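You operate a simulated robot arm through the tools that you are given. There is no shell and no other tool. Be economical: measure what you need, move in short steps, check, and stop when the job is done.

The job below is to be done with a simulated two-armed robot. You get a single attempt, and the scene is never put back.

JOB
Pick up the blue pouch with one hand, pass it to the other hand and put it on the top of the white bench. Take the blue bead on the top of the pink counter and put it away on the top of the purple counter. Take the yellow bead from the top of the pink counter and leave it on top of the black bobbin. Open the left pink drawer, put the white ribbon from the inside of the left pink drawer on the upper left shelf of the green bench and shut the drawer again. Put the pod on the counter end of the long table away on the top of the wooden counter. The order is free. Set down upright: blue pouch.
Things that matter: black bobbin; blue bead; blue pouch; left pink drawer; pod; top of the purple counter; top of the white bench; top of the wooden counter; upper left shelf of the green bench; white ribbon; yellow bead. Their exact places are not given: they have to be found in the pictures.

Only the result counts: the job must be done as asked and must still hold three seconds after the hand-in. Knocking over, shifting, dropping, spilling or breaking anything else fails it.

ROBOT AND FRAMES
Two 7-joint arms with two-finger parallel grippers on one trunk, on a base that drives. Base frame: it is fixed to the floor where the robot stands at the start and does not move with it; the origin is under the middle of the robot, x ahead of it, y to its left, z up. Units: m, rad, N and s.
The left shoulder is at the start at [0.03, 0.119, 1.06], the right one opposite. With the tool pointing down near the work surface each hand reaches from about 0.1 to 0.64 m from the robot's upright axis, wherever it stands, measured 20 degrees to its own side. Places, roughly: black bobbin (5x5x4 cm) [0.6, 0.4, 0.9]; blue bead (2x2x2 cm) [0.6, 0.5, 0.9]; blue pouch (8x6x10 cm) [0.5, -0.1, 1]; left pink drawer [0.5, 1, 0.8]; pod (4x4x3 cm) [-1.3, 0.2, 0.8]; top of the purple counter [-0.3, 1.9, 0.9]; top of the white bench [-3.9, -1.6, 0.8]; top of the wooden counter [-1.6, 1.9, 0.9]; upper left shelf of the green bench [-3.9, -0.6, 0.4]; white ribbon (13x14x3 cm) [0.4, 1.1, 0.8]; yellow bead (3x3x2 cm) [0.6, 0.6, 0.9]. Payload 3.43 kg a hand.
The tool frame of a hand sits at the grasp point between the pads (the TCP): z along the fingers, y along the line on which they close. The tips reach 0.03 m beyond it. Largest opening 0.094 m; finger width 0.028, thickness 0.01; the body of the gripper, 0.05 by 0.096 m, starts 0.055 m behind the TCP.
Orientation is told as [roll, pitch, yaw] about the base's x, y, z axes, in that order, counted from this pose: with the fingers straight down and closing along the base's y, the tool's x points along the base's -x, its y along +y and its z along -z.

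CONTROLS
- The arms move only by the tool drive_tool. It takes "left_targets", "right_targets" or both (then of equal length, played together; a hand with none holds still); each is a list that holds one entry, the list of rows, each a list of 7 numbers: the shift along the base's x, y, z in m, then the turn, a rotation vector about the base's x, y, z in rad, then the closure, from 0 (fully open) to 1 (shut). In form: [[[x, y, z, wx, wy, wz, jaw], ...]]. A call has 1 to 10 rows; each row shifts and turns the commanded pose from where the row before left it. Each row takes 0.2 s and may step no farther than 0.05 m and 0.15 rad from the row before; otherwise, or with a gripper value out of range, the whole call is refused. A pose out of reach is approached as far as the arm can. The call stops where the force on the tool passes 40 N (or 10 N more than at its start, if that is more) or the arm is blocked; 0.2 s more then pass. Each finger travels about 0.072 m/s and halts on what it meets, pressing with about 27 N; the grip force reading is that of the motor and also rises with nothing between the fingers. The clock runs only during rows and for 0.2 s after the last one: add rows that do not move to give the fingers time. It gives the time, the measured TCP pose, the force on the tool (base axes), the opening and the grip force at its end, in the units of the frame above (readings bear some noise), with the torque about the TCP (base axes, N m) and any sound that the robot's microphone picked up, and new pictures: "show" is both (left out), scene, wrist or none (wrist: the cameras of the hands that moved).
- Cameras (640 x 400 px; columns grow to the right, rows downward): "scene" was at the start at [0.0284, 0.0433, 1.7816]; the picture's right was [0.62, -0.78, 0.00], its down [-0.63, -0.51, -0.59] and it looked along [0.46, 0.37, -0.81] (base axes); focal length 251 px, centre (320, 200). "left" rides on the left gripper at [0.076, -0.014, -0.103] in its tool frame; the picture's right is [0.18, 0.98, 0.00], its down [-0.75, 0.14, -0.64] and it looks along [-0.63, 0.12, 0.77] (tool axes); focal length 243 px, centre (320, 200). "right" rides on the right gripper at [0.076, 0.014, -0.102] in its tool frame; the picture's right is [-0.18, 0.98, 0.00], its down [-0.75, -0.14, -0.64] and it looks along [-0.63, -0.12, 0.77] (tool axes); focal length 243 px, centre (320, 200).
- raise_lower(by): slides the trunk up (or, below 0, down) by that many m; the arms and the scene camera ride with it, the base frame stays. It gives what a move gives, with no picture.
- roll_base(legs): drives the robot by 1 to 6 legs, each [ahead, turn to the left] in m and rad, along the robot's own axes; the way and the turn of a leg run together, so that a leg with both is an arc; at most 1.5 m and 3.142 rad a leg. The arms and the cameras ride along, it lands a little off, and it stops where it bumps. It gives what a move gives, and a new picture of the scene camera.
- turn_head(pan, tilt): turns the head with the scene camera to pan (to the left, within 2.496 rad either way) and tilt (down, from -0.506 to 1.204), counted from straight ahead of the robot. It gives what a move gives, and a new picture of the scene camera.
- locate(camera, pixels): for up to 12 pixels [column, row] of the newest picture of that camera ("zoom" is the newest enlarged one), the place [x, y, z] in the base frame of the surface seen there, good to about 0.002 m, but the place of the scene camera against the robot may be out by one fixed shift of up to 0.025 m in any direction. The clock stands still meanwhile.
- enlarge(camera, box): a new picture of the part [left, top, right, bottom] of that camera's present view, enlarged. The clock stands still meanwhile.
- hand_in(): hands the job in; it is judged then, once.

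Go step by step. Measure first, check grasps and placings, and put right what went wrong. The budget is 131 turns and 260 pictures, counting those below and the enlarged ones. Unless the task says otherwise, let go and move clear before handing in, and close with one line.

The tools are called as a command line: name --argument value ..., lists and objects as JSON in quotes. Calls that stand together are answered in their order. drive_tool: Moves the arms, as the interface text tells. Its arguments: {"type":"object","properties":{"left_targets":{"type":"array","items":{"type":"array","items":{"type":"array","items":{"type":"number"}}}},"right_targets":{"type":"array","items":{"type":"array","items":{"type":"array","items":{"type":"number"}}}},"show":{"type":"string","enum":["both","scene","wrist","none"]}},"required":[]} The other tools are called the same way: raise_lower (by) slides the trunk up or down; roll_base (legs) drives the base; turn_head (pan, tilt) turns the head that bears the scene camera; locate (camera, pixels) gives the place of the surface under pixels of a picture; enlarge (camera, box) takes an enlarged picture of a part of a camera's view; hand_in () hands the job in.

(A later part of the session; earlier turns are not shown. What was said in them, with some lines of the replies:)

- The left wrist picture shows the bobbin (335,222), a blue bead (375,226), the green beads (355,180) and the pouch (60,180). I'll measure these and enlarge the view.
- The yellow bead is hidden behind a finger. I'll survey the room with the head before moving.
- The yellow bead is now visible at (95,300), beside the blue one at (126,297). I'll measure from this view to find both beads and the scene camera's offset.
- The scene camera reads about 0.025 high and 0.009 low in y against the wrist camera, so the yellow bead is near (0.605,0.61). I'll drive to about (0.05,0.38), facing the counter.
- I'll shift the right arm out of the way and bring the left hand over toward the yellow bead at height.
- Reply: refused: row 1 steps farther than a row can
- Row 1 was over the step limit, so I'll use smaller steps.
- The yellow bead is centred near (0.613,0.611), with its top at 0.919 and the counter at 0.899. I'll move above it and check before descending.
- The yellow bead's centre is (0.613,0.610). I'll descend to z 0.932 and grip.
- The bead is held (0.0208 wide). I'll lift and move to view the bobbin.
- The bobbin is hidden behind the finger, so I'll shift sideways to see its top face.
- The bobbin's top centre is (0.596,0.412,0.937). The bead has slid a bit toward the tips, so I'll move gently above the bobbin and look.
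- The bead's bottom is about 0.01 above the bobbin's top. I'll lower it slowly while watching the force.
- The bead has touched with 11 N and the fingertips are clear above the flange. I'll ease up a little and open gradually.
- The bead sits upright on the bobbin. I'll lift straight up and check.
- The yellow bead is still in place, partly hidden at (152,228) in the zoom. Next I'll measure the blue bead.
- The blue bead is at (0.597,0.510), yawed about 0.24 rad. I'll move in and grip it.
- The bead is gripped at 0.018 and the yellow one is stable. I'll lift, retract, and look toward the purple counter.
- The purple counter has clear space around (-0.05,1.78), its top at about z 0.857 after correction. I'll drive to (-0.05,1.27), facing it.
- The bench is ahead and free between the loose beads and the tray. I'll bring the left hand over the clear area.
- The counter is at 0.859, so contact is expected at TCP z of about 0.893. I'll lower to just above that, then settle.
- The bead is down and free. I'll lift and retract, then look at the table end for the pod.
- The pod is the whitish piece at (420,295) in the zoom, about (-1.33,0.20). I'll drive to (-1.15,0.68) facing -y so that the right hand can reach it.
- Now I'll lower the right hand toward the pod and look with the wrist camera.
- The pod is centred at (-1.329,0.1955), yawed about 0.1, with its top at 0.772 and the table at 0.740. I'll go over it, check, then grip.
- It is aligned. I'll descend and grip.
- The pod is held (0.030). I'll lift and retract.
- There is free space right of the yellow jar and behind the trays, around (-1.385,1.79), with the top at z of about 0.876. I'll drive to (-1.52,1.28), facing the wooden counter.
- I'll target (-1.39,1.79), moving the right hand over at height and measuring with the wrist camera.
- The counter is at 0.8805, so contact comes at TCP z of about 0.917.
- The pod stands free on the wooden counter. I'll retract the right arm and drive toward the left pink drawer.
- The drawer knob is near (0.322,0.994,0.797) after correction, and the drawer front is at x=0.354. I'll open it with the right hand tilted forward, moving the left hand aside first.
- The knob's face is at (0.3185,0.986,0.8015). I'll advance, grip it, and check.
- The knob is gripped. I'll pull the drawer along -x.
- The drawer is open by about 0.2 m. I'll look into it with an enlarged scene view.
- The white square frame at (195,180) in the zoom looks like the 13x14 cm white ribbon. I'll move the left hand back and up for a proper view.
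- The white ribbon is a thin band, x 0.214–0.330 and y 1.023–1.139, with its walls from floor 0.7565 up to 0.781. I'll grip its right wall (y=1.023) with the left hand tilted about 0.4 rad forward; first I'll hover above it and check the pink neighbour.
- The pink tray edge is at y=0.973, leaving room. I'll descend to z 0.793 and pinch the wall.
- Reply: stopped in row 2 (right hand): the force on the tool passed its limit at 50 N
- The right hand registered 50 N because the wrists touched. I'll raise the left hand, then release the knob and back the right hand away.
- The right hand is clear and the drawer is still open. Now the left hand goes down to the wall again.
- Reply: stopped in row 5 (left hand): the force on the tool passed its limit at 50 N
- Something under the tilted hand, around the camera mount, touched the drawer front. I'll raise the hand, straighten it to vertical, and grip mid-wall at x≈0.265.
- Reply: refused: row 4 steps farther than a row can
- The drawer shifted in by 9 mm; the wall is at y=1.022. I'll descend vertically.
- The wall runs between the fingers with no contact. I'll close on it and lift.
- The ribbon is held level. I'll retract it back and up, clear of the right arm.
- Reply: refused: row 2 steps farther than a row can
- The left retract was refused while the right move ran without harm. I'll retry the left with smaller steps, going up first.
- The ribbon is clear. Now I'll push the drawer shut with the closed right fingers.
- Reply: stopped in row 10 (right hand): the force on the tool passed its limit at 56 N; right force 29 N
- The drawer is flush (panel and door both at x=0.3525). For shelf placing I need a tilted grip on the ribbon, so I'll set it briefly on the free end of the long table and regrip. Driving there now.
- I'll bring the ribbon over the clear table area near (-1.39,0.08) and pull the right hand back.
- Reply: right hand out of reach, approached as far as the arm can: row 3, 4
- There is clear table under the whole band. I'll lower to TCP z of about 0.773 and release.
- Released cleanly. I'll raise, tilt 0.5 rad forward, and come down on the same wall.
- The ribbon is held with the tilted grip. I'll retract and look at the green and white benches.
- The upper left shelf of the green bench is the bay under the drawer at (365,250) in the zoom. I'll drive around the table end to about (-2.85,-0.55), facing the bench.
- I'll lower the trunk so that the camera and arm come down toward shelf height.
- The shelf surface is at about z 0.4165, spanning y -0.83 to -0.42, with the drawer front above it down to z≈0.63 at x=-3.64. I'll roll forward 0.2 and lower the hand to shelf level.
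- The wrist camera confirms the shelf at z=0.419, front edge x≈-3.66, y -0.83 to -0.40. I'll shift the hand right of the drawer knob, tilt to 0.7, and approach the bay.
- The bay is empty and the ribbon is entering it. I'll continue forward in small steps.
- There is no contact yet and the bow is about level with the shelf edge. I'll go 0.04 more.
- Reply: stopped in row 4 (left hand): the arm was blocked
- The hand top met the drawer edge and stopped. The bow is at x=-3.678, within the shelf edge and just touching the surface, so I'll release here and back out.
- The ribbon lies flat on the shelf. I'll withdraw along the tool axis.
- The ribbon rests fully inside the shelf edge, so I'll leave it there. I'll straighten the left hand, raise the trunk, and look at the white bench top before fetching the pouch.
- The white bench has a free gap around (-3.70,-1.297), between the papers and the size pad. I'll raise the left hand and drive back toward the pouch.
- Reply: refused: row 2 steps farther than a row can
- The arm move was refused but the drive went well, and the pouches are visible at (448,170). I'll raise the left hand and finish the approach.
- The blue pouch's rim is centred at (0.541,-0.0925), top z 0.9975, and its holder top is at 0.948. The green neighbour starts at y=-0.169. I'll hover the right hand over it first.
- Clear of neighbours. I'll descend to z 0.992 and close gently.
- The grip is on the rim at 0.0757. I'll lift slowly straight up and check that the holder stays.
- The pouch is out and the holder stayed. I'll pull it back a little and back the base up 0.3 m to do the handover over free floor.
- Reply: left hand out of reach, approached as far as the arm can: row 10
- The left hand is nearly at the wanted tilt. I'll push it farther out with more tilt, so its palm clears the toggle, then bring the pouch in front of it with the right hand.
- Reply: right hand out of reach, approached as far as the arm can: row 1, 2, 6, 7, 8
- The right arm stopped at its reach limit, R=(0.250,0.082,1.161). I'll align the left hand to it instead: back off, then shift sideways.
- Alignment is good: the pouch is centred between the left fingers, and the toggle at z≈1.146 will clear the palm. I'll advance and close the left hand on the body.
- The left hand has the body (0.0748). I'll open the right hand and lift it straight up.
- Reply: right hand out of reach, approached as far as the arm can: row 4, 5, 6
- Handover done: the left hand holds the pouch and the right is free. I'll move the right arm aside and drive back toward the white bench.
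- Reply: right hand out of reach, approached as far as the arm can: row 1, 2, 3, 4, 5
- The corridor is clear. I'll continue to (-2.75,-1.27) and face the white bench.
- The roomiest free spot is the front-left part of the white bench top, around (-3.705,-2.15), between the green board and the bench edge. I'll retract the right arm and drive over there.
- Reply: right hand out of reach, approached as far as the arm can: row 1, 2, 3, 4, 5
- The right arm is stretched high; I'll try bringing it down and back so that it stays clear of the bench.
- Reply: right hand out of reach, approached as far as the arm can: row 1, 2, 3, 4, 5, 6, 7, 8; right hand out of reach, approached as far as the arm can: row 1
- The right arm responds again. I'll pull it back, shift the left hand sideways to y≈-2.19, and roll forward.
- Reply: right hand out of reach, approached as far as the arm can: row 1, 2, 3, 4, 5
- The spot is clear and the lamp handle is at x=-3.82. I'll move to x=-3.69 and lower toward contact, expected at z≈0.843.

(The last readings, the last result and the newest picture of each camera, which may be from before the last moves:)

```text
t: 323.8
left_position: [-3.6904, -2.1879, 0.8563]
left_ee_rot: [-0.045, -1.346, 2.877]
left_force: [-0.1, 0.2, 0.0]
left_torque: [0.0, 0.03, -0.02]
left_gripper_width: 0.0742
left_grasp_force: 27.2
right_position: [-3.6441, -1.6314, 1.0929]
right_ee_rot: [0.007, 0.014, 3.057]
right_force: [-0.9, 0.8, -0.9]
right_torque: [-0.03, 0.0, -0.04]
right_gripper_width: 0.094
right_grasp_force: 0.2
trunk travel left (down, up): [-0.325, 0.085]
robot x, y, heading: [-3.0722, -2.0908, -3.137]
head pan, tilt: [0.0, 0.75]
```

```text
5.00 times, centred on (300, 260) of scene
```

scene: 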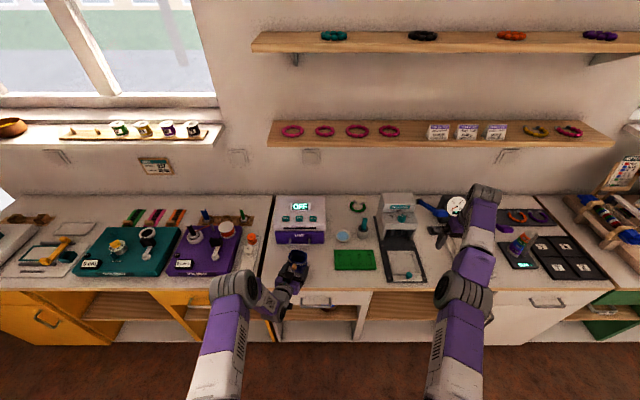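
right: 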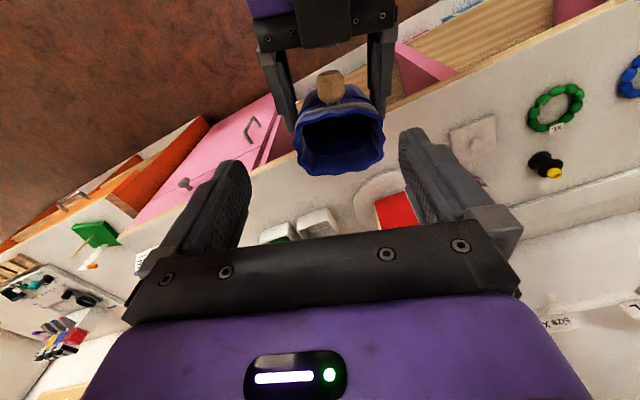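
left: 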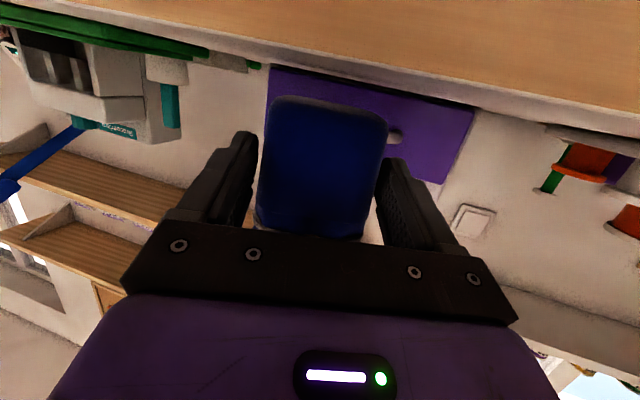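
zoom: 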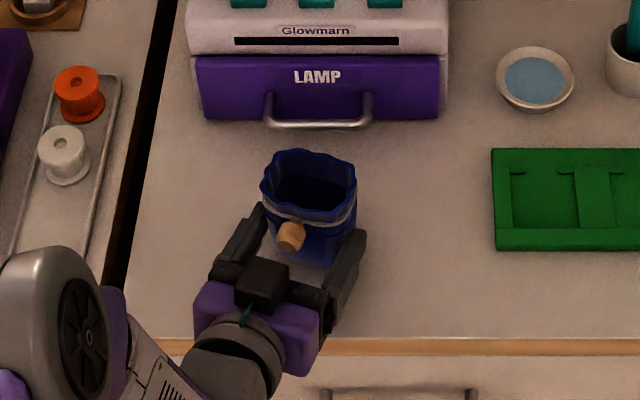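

drive_tool --left_targets '[[[0, 0, -0.005, 0, 0, 0, 0.7], [0, 0, -0.004, 0, 0, 0, 0.7], [0, 0, -0.002, 0, 0, 0, 0.7], [0, 0, 0, 0, 0, 0, 0.7]]]' --show "none"

```text
t: 324.8
left_position: [-3.6896, -2.1902, 0.8448]
left_ee_rot: [-0.046, -1.346, 2.879]
left_force: [0.3, -0.2, -0.1]
left_torque: [0.0, 0.04, 0.01]
left_gripper_width: 0.0744
left_grasp_force: 26.6
right_position: [-3.6434, -1.6322, 1.0921]
right_ee_rot: [0.008, 0.012, 3.056]
right_force: [0.0, -0.2, 0.1]
right_torque: [-0.01, 0.03, 0.0]
right_gripper_width: 0.0939
right_grasp_force: 0.1
trunk travel left (down, up): [-0.325, 0.085]
robot x, y, heading: [-3.0732, -2.0902, -3.145]
head pan, tilt: [0.0, 0.75]
```

drive_tool --left_targets '[[[0, 0, -0.002, 0, 0, 0, 0.7], [0, 0, -0.002, 0, 0, 0, 0.7], [0, 0, 0, 0, 0, 0, 0.7]]]' --show "none"

```text
t: 325.6
left_position: [-3.6899, -2.1903, 0.8408]
left_ee_rot: [-0.047, -1.345, 2.875]
left_force: [0.3, -0.1, -0.4]
left_torque: [-0.02, 0.0, 0.04]
left_gripper_width: 0.0744
left_grasp_force: 27.1
right_position: [-3.644, -1.6318, 1.0918]
right_ee_rot: [0.007, 0.011, 3.055]
right_force: [-0.5, -1.4, 0.3]
right_torque: [-0.03, 0.0, 0.03]
right_gripper_width: 0.0939
right_grasp_force: 0.0
trunk travel left (down, up): [-0.325, 0.085]
robot x, y, heading: [-3.0718, -2.0909, -3.142]
head pan, tilt: [0.0, 0.75]
```

drive_tool --left_targets '[[[0, 0, -0.002, 0, 0, 0, 0.7], [0, 0, -0.002, 0, 0, 0, 0.7], [0, 0, 0, 0, 0, 0, 0.7]]]' --show "scene"

enlarge --camera "scene" --box '[240, 220, 360, 300]'

```text
t: 326.4
left_position: [-3.69, -2.1903, 0.8376]
left_ee_rot: [-0.042, -1.349, 2.873]
left_force: [2.0, 0.3, 7.3]
left_torque: [0.02, 0.36, -0.06]
left_gripper_width: 0.0745
left_grasp_force: 27.3
right_position: [-3.643, -1.6322, 1.0925]
right_ee_rot: [0.007, 0.012, 3.057]
right_force: [0.0, 0.3, 0.9]
right_torque: [0.03, -0.02, -0.02]
right_gripper_width: 0.094
right_grasp_force: 0.0
trunk travel left (down, up): [-0.325, 0.085]
robot x, y, heading: [-3.0691, -2.0901, -3.134]
head pan, tilt: [0.0, 0.75]
```

scene: 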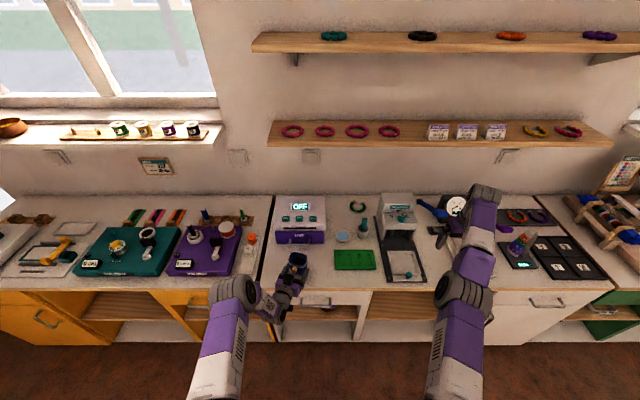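

```text
5.00 times, centred on (300, 260) of scene
```

zoom: 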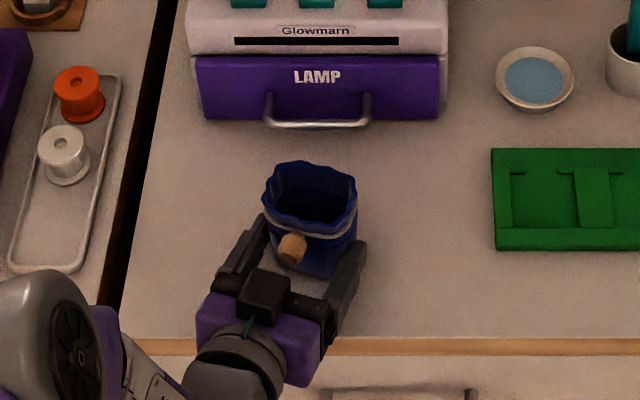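

Contact at about 7 N: the pouch is standing on the bench. I'll open gradually.

drive_tool --left_targets '[[[0, 0, 0.0005, 0, 0, 0, 0.3], [0, 0, 0, 0, 0, 0, 0.15], [0, 0, 0, 0, 0, 0, 0.05], [0, 0, 0, 0, 0, 0, 0], [0, 0, 0, 0, 0, 0, 0]]]' --show "wrist"

enlarge --camera "scene" --box '[240, 220, 360, 300]'

```text
t: 327.6
left_position: [-3.6901, -2.1894, 0.8386]
left_ee_rot: [-0.046, -1.345, 2.876]
left_force: [0.2, -0.2, -0.5]
left_torque: [0.02, -0.01, 0.01]
left_gripper_width: 0.0938
left_grasp_force: 0.1
right_position: [-3.6433, -1.6314, 1.0919]
right_ee_rot: [0.007, 0.012, 3.056]
right_force: [0.1, -1.2, 0.7]
right_torque: [0.01, 0.0, 0.02]
right_gripper_width: 0.0938
right_grasp_force: 0.1
trunk travel left (down, up): [-0.325, 0.085]
robot x, y, heading: [-3.0719, -2.0918, -3.141]
head pan, tilt: [0.0, 0.75]
```

left: 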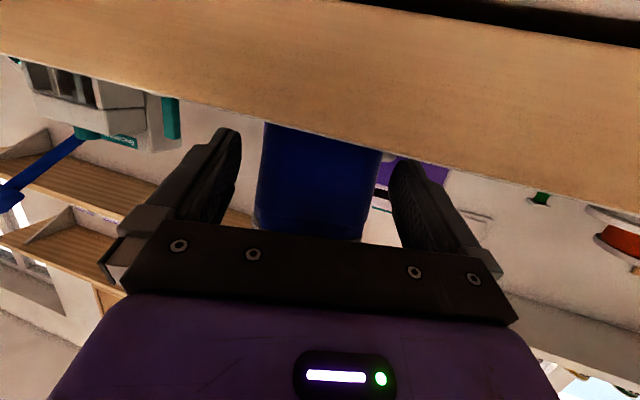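

```text
5.00 times, centred on (300, 260) of scene
```

zoom: 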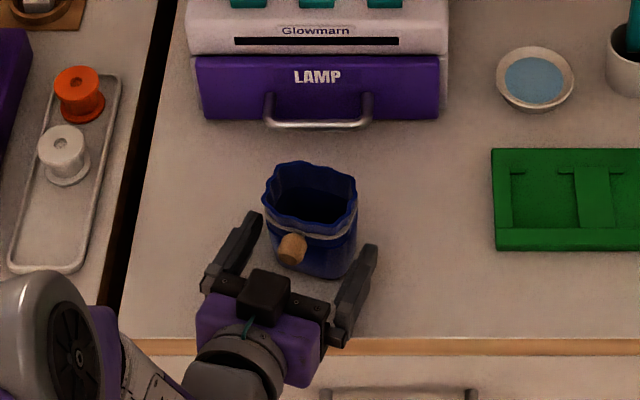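

The pouch stands upright and free. I'll withdraw straight back along the tool direction.

drive_tool --left_targets '[[[0.029, -0.008, 0, 0, 0, 0, 0], [0.0386, -0.0105, 0, 0, 0, 0, 0], [0.0386, -0.0105, 0, 0, 0, 0, 0], [0.0386, -0.0105, 0.02, 0, 0, 0, 0], [0.02, 0, 0.04, 0, 0, 0, 0]]]' --show "both"

enlarge --camera "scene" --box '[240, 220, 360, 300]'

```text
t: 328.8
left_position: [-3.5262, -2.2286, 0.8964]
left_ee_rot: [-0.046, -1.344, 2.876]
left_force: [-0.8, 0.3, -0.5]
left_torque: [0.03, 0.01, 0.02]
left_gripper_width: 0.0941
left_grasp_force: 0.0
right_position: [-3.6422, -1.6319, 1.0924]
right_ee_rot: [0.008, 0.012, 3.055]
right_force: [0.2, -0.8, 0.0]
right_torque: [0.0, -0.01, 0.0]
right_gripper_width: 0.0942
right_grasp_force: 0.1
trunk travel left (down, up): [-0.325, 0.085]
robot x, y, heading: [-3.0694, -2.0867, -3.142]
head pan, tilt: [0.0, 0.75]
```

scene: 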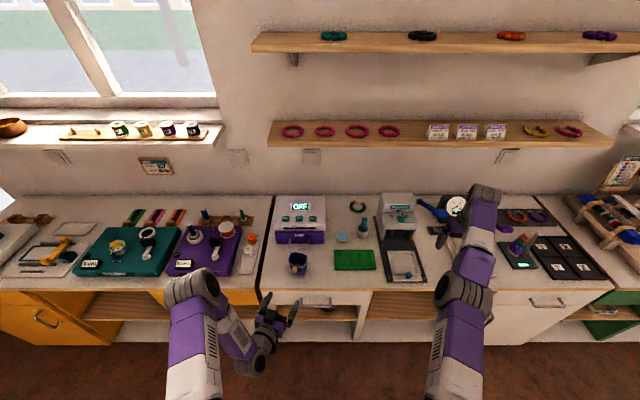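
left: 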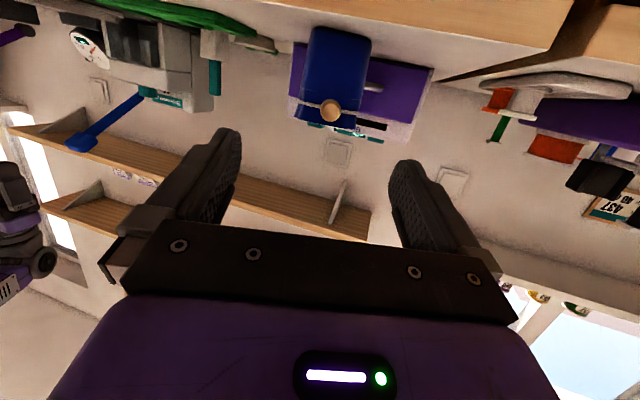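

```text
5.00 times, centred on (300, 260) of scene
```

zoom: 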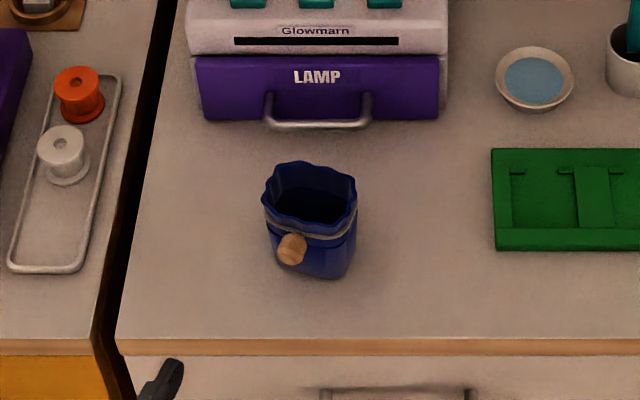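

The pouch stands upright on the white bench. I'll back off and glance at the ribbon shelf for a final check.

roll_base --legs '[[-0.5, 0]]'

turn_head --pan -0.95 --tilt 0.5

enlarge --camera "scene" --box '[160, 130, 400, 280]'

```text
t: 331.8
left_position: [-3.0182, -2.2263, 0.8965]
left_ee_rot: [-0.045, -1.346, 2.869]
left_force: [0.2, 0.4, -1.0]
left_torque: [0.0, 0.0, 0.03]
left_gripper_width: 0.0938
left_grasp_force: 0.0
right_position: [-3.1293, -1.6293, 1.0921]
right_ee_rot: [0.008, 0.012, 3.047]
right_force: [-0.3, 0.4, -0.9]
right_torque: [-0.01, 0.0, 0.0]
right_gripper_width: 0.0936
right_grasp_force: 0.0
trunk travel left (down, up): [-0.325, 0.085]
robot x, y, heading: [-2.564, -2.0907, 3.137]
head pan, tilt: [0.0, 0.75]
```

scene: 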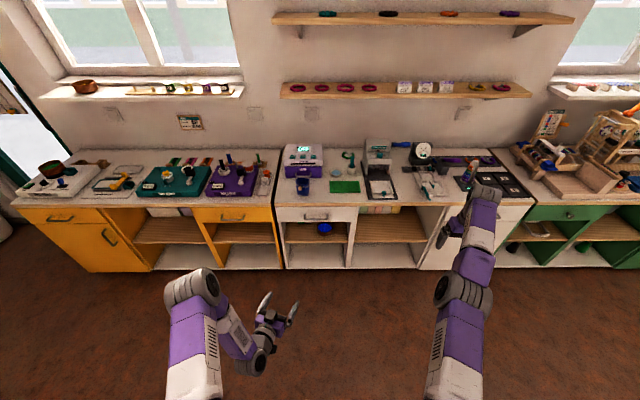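

```text
t: 333.0
left_position: [-3.0179, -2.2261, 0.8961]
left_ee_rot: [-0.048, -1.345, 2.869]
left_force: [0.0, 0.1, -1.1]
left_torque: [-0.03, 0.0, 0.02]
left_gripper_width: 0.094
left_grasp_force: 0.0
right_position: [-3.1311, -1.6301, 1.0913]
right_ee_rot: [0.007, 0.014, 3.049]
right_force: [-0.6, 0.2, -1.0]
right_torque: [0.01, 0.01, 0.01]
right_gripper_width: 0.0939
right_grasp_force: 0.0
trunk travel left (down, up): [-0.325, 0.085]
robot x, y, heading: [-2.5649, -2.0899, 3.133]
head pan, tilt: [-0.949, 0.499]
```

scene: 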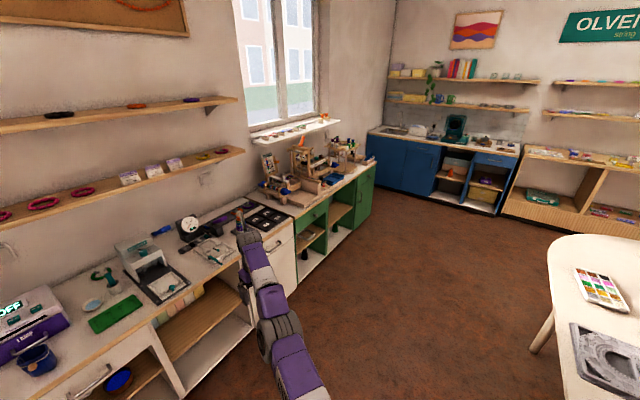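

```text
2.67 times, centred on (280, 205) of scene
```

zoom: 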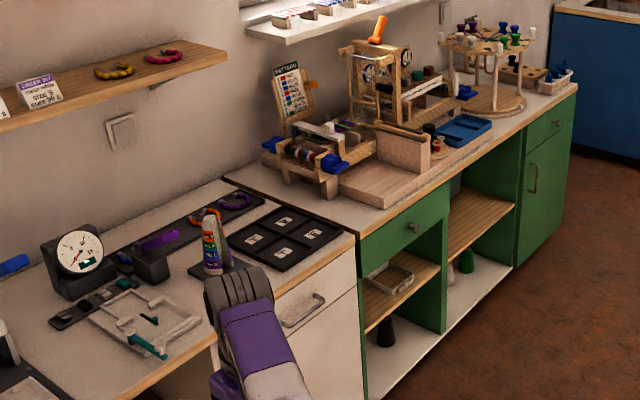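

The ribbon lies flat on the upper left green shelf at (390,278) in the zoom. The pouch stands upright on the white bench, and both hands are clear, so I'm handing in.

hand_in

```text
The job is handed in.
```

The job is handed in with every item placed as asked: pouch upright on the white bench, blue bead on the purple counter, yellow bead on the black bobbin, white ribbon on the upper left green shelf with its drawer shut, and pod on the wooden counter.
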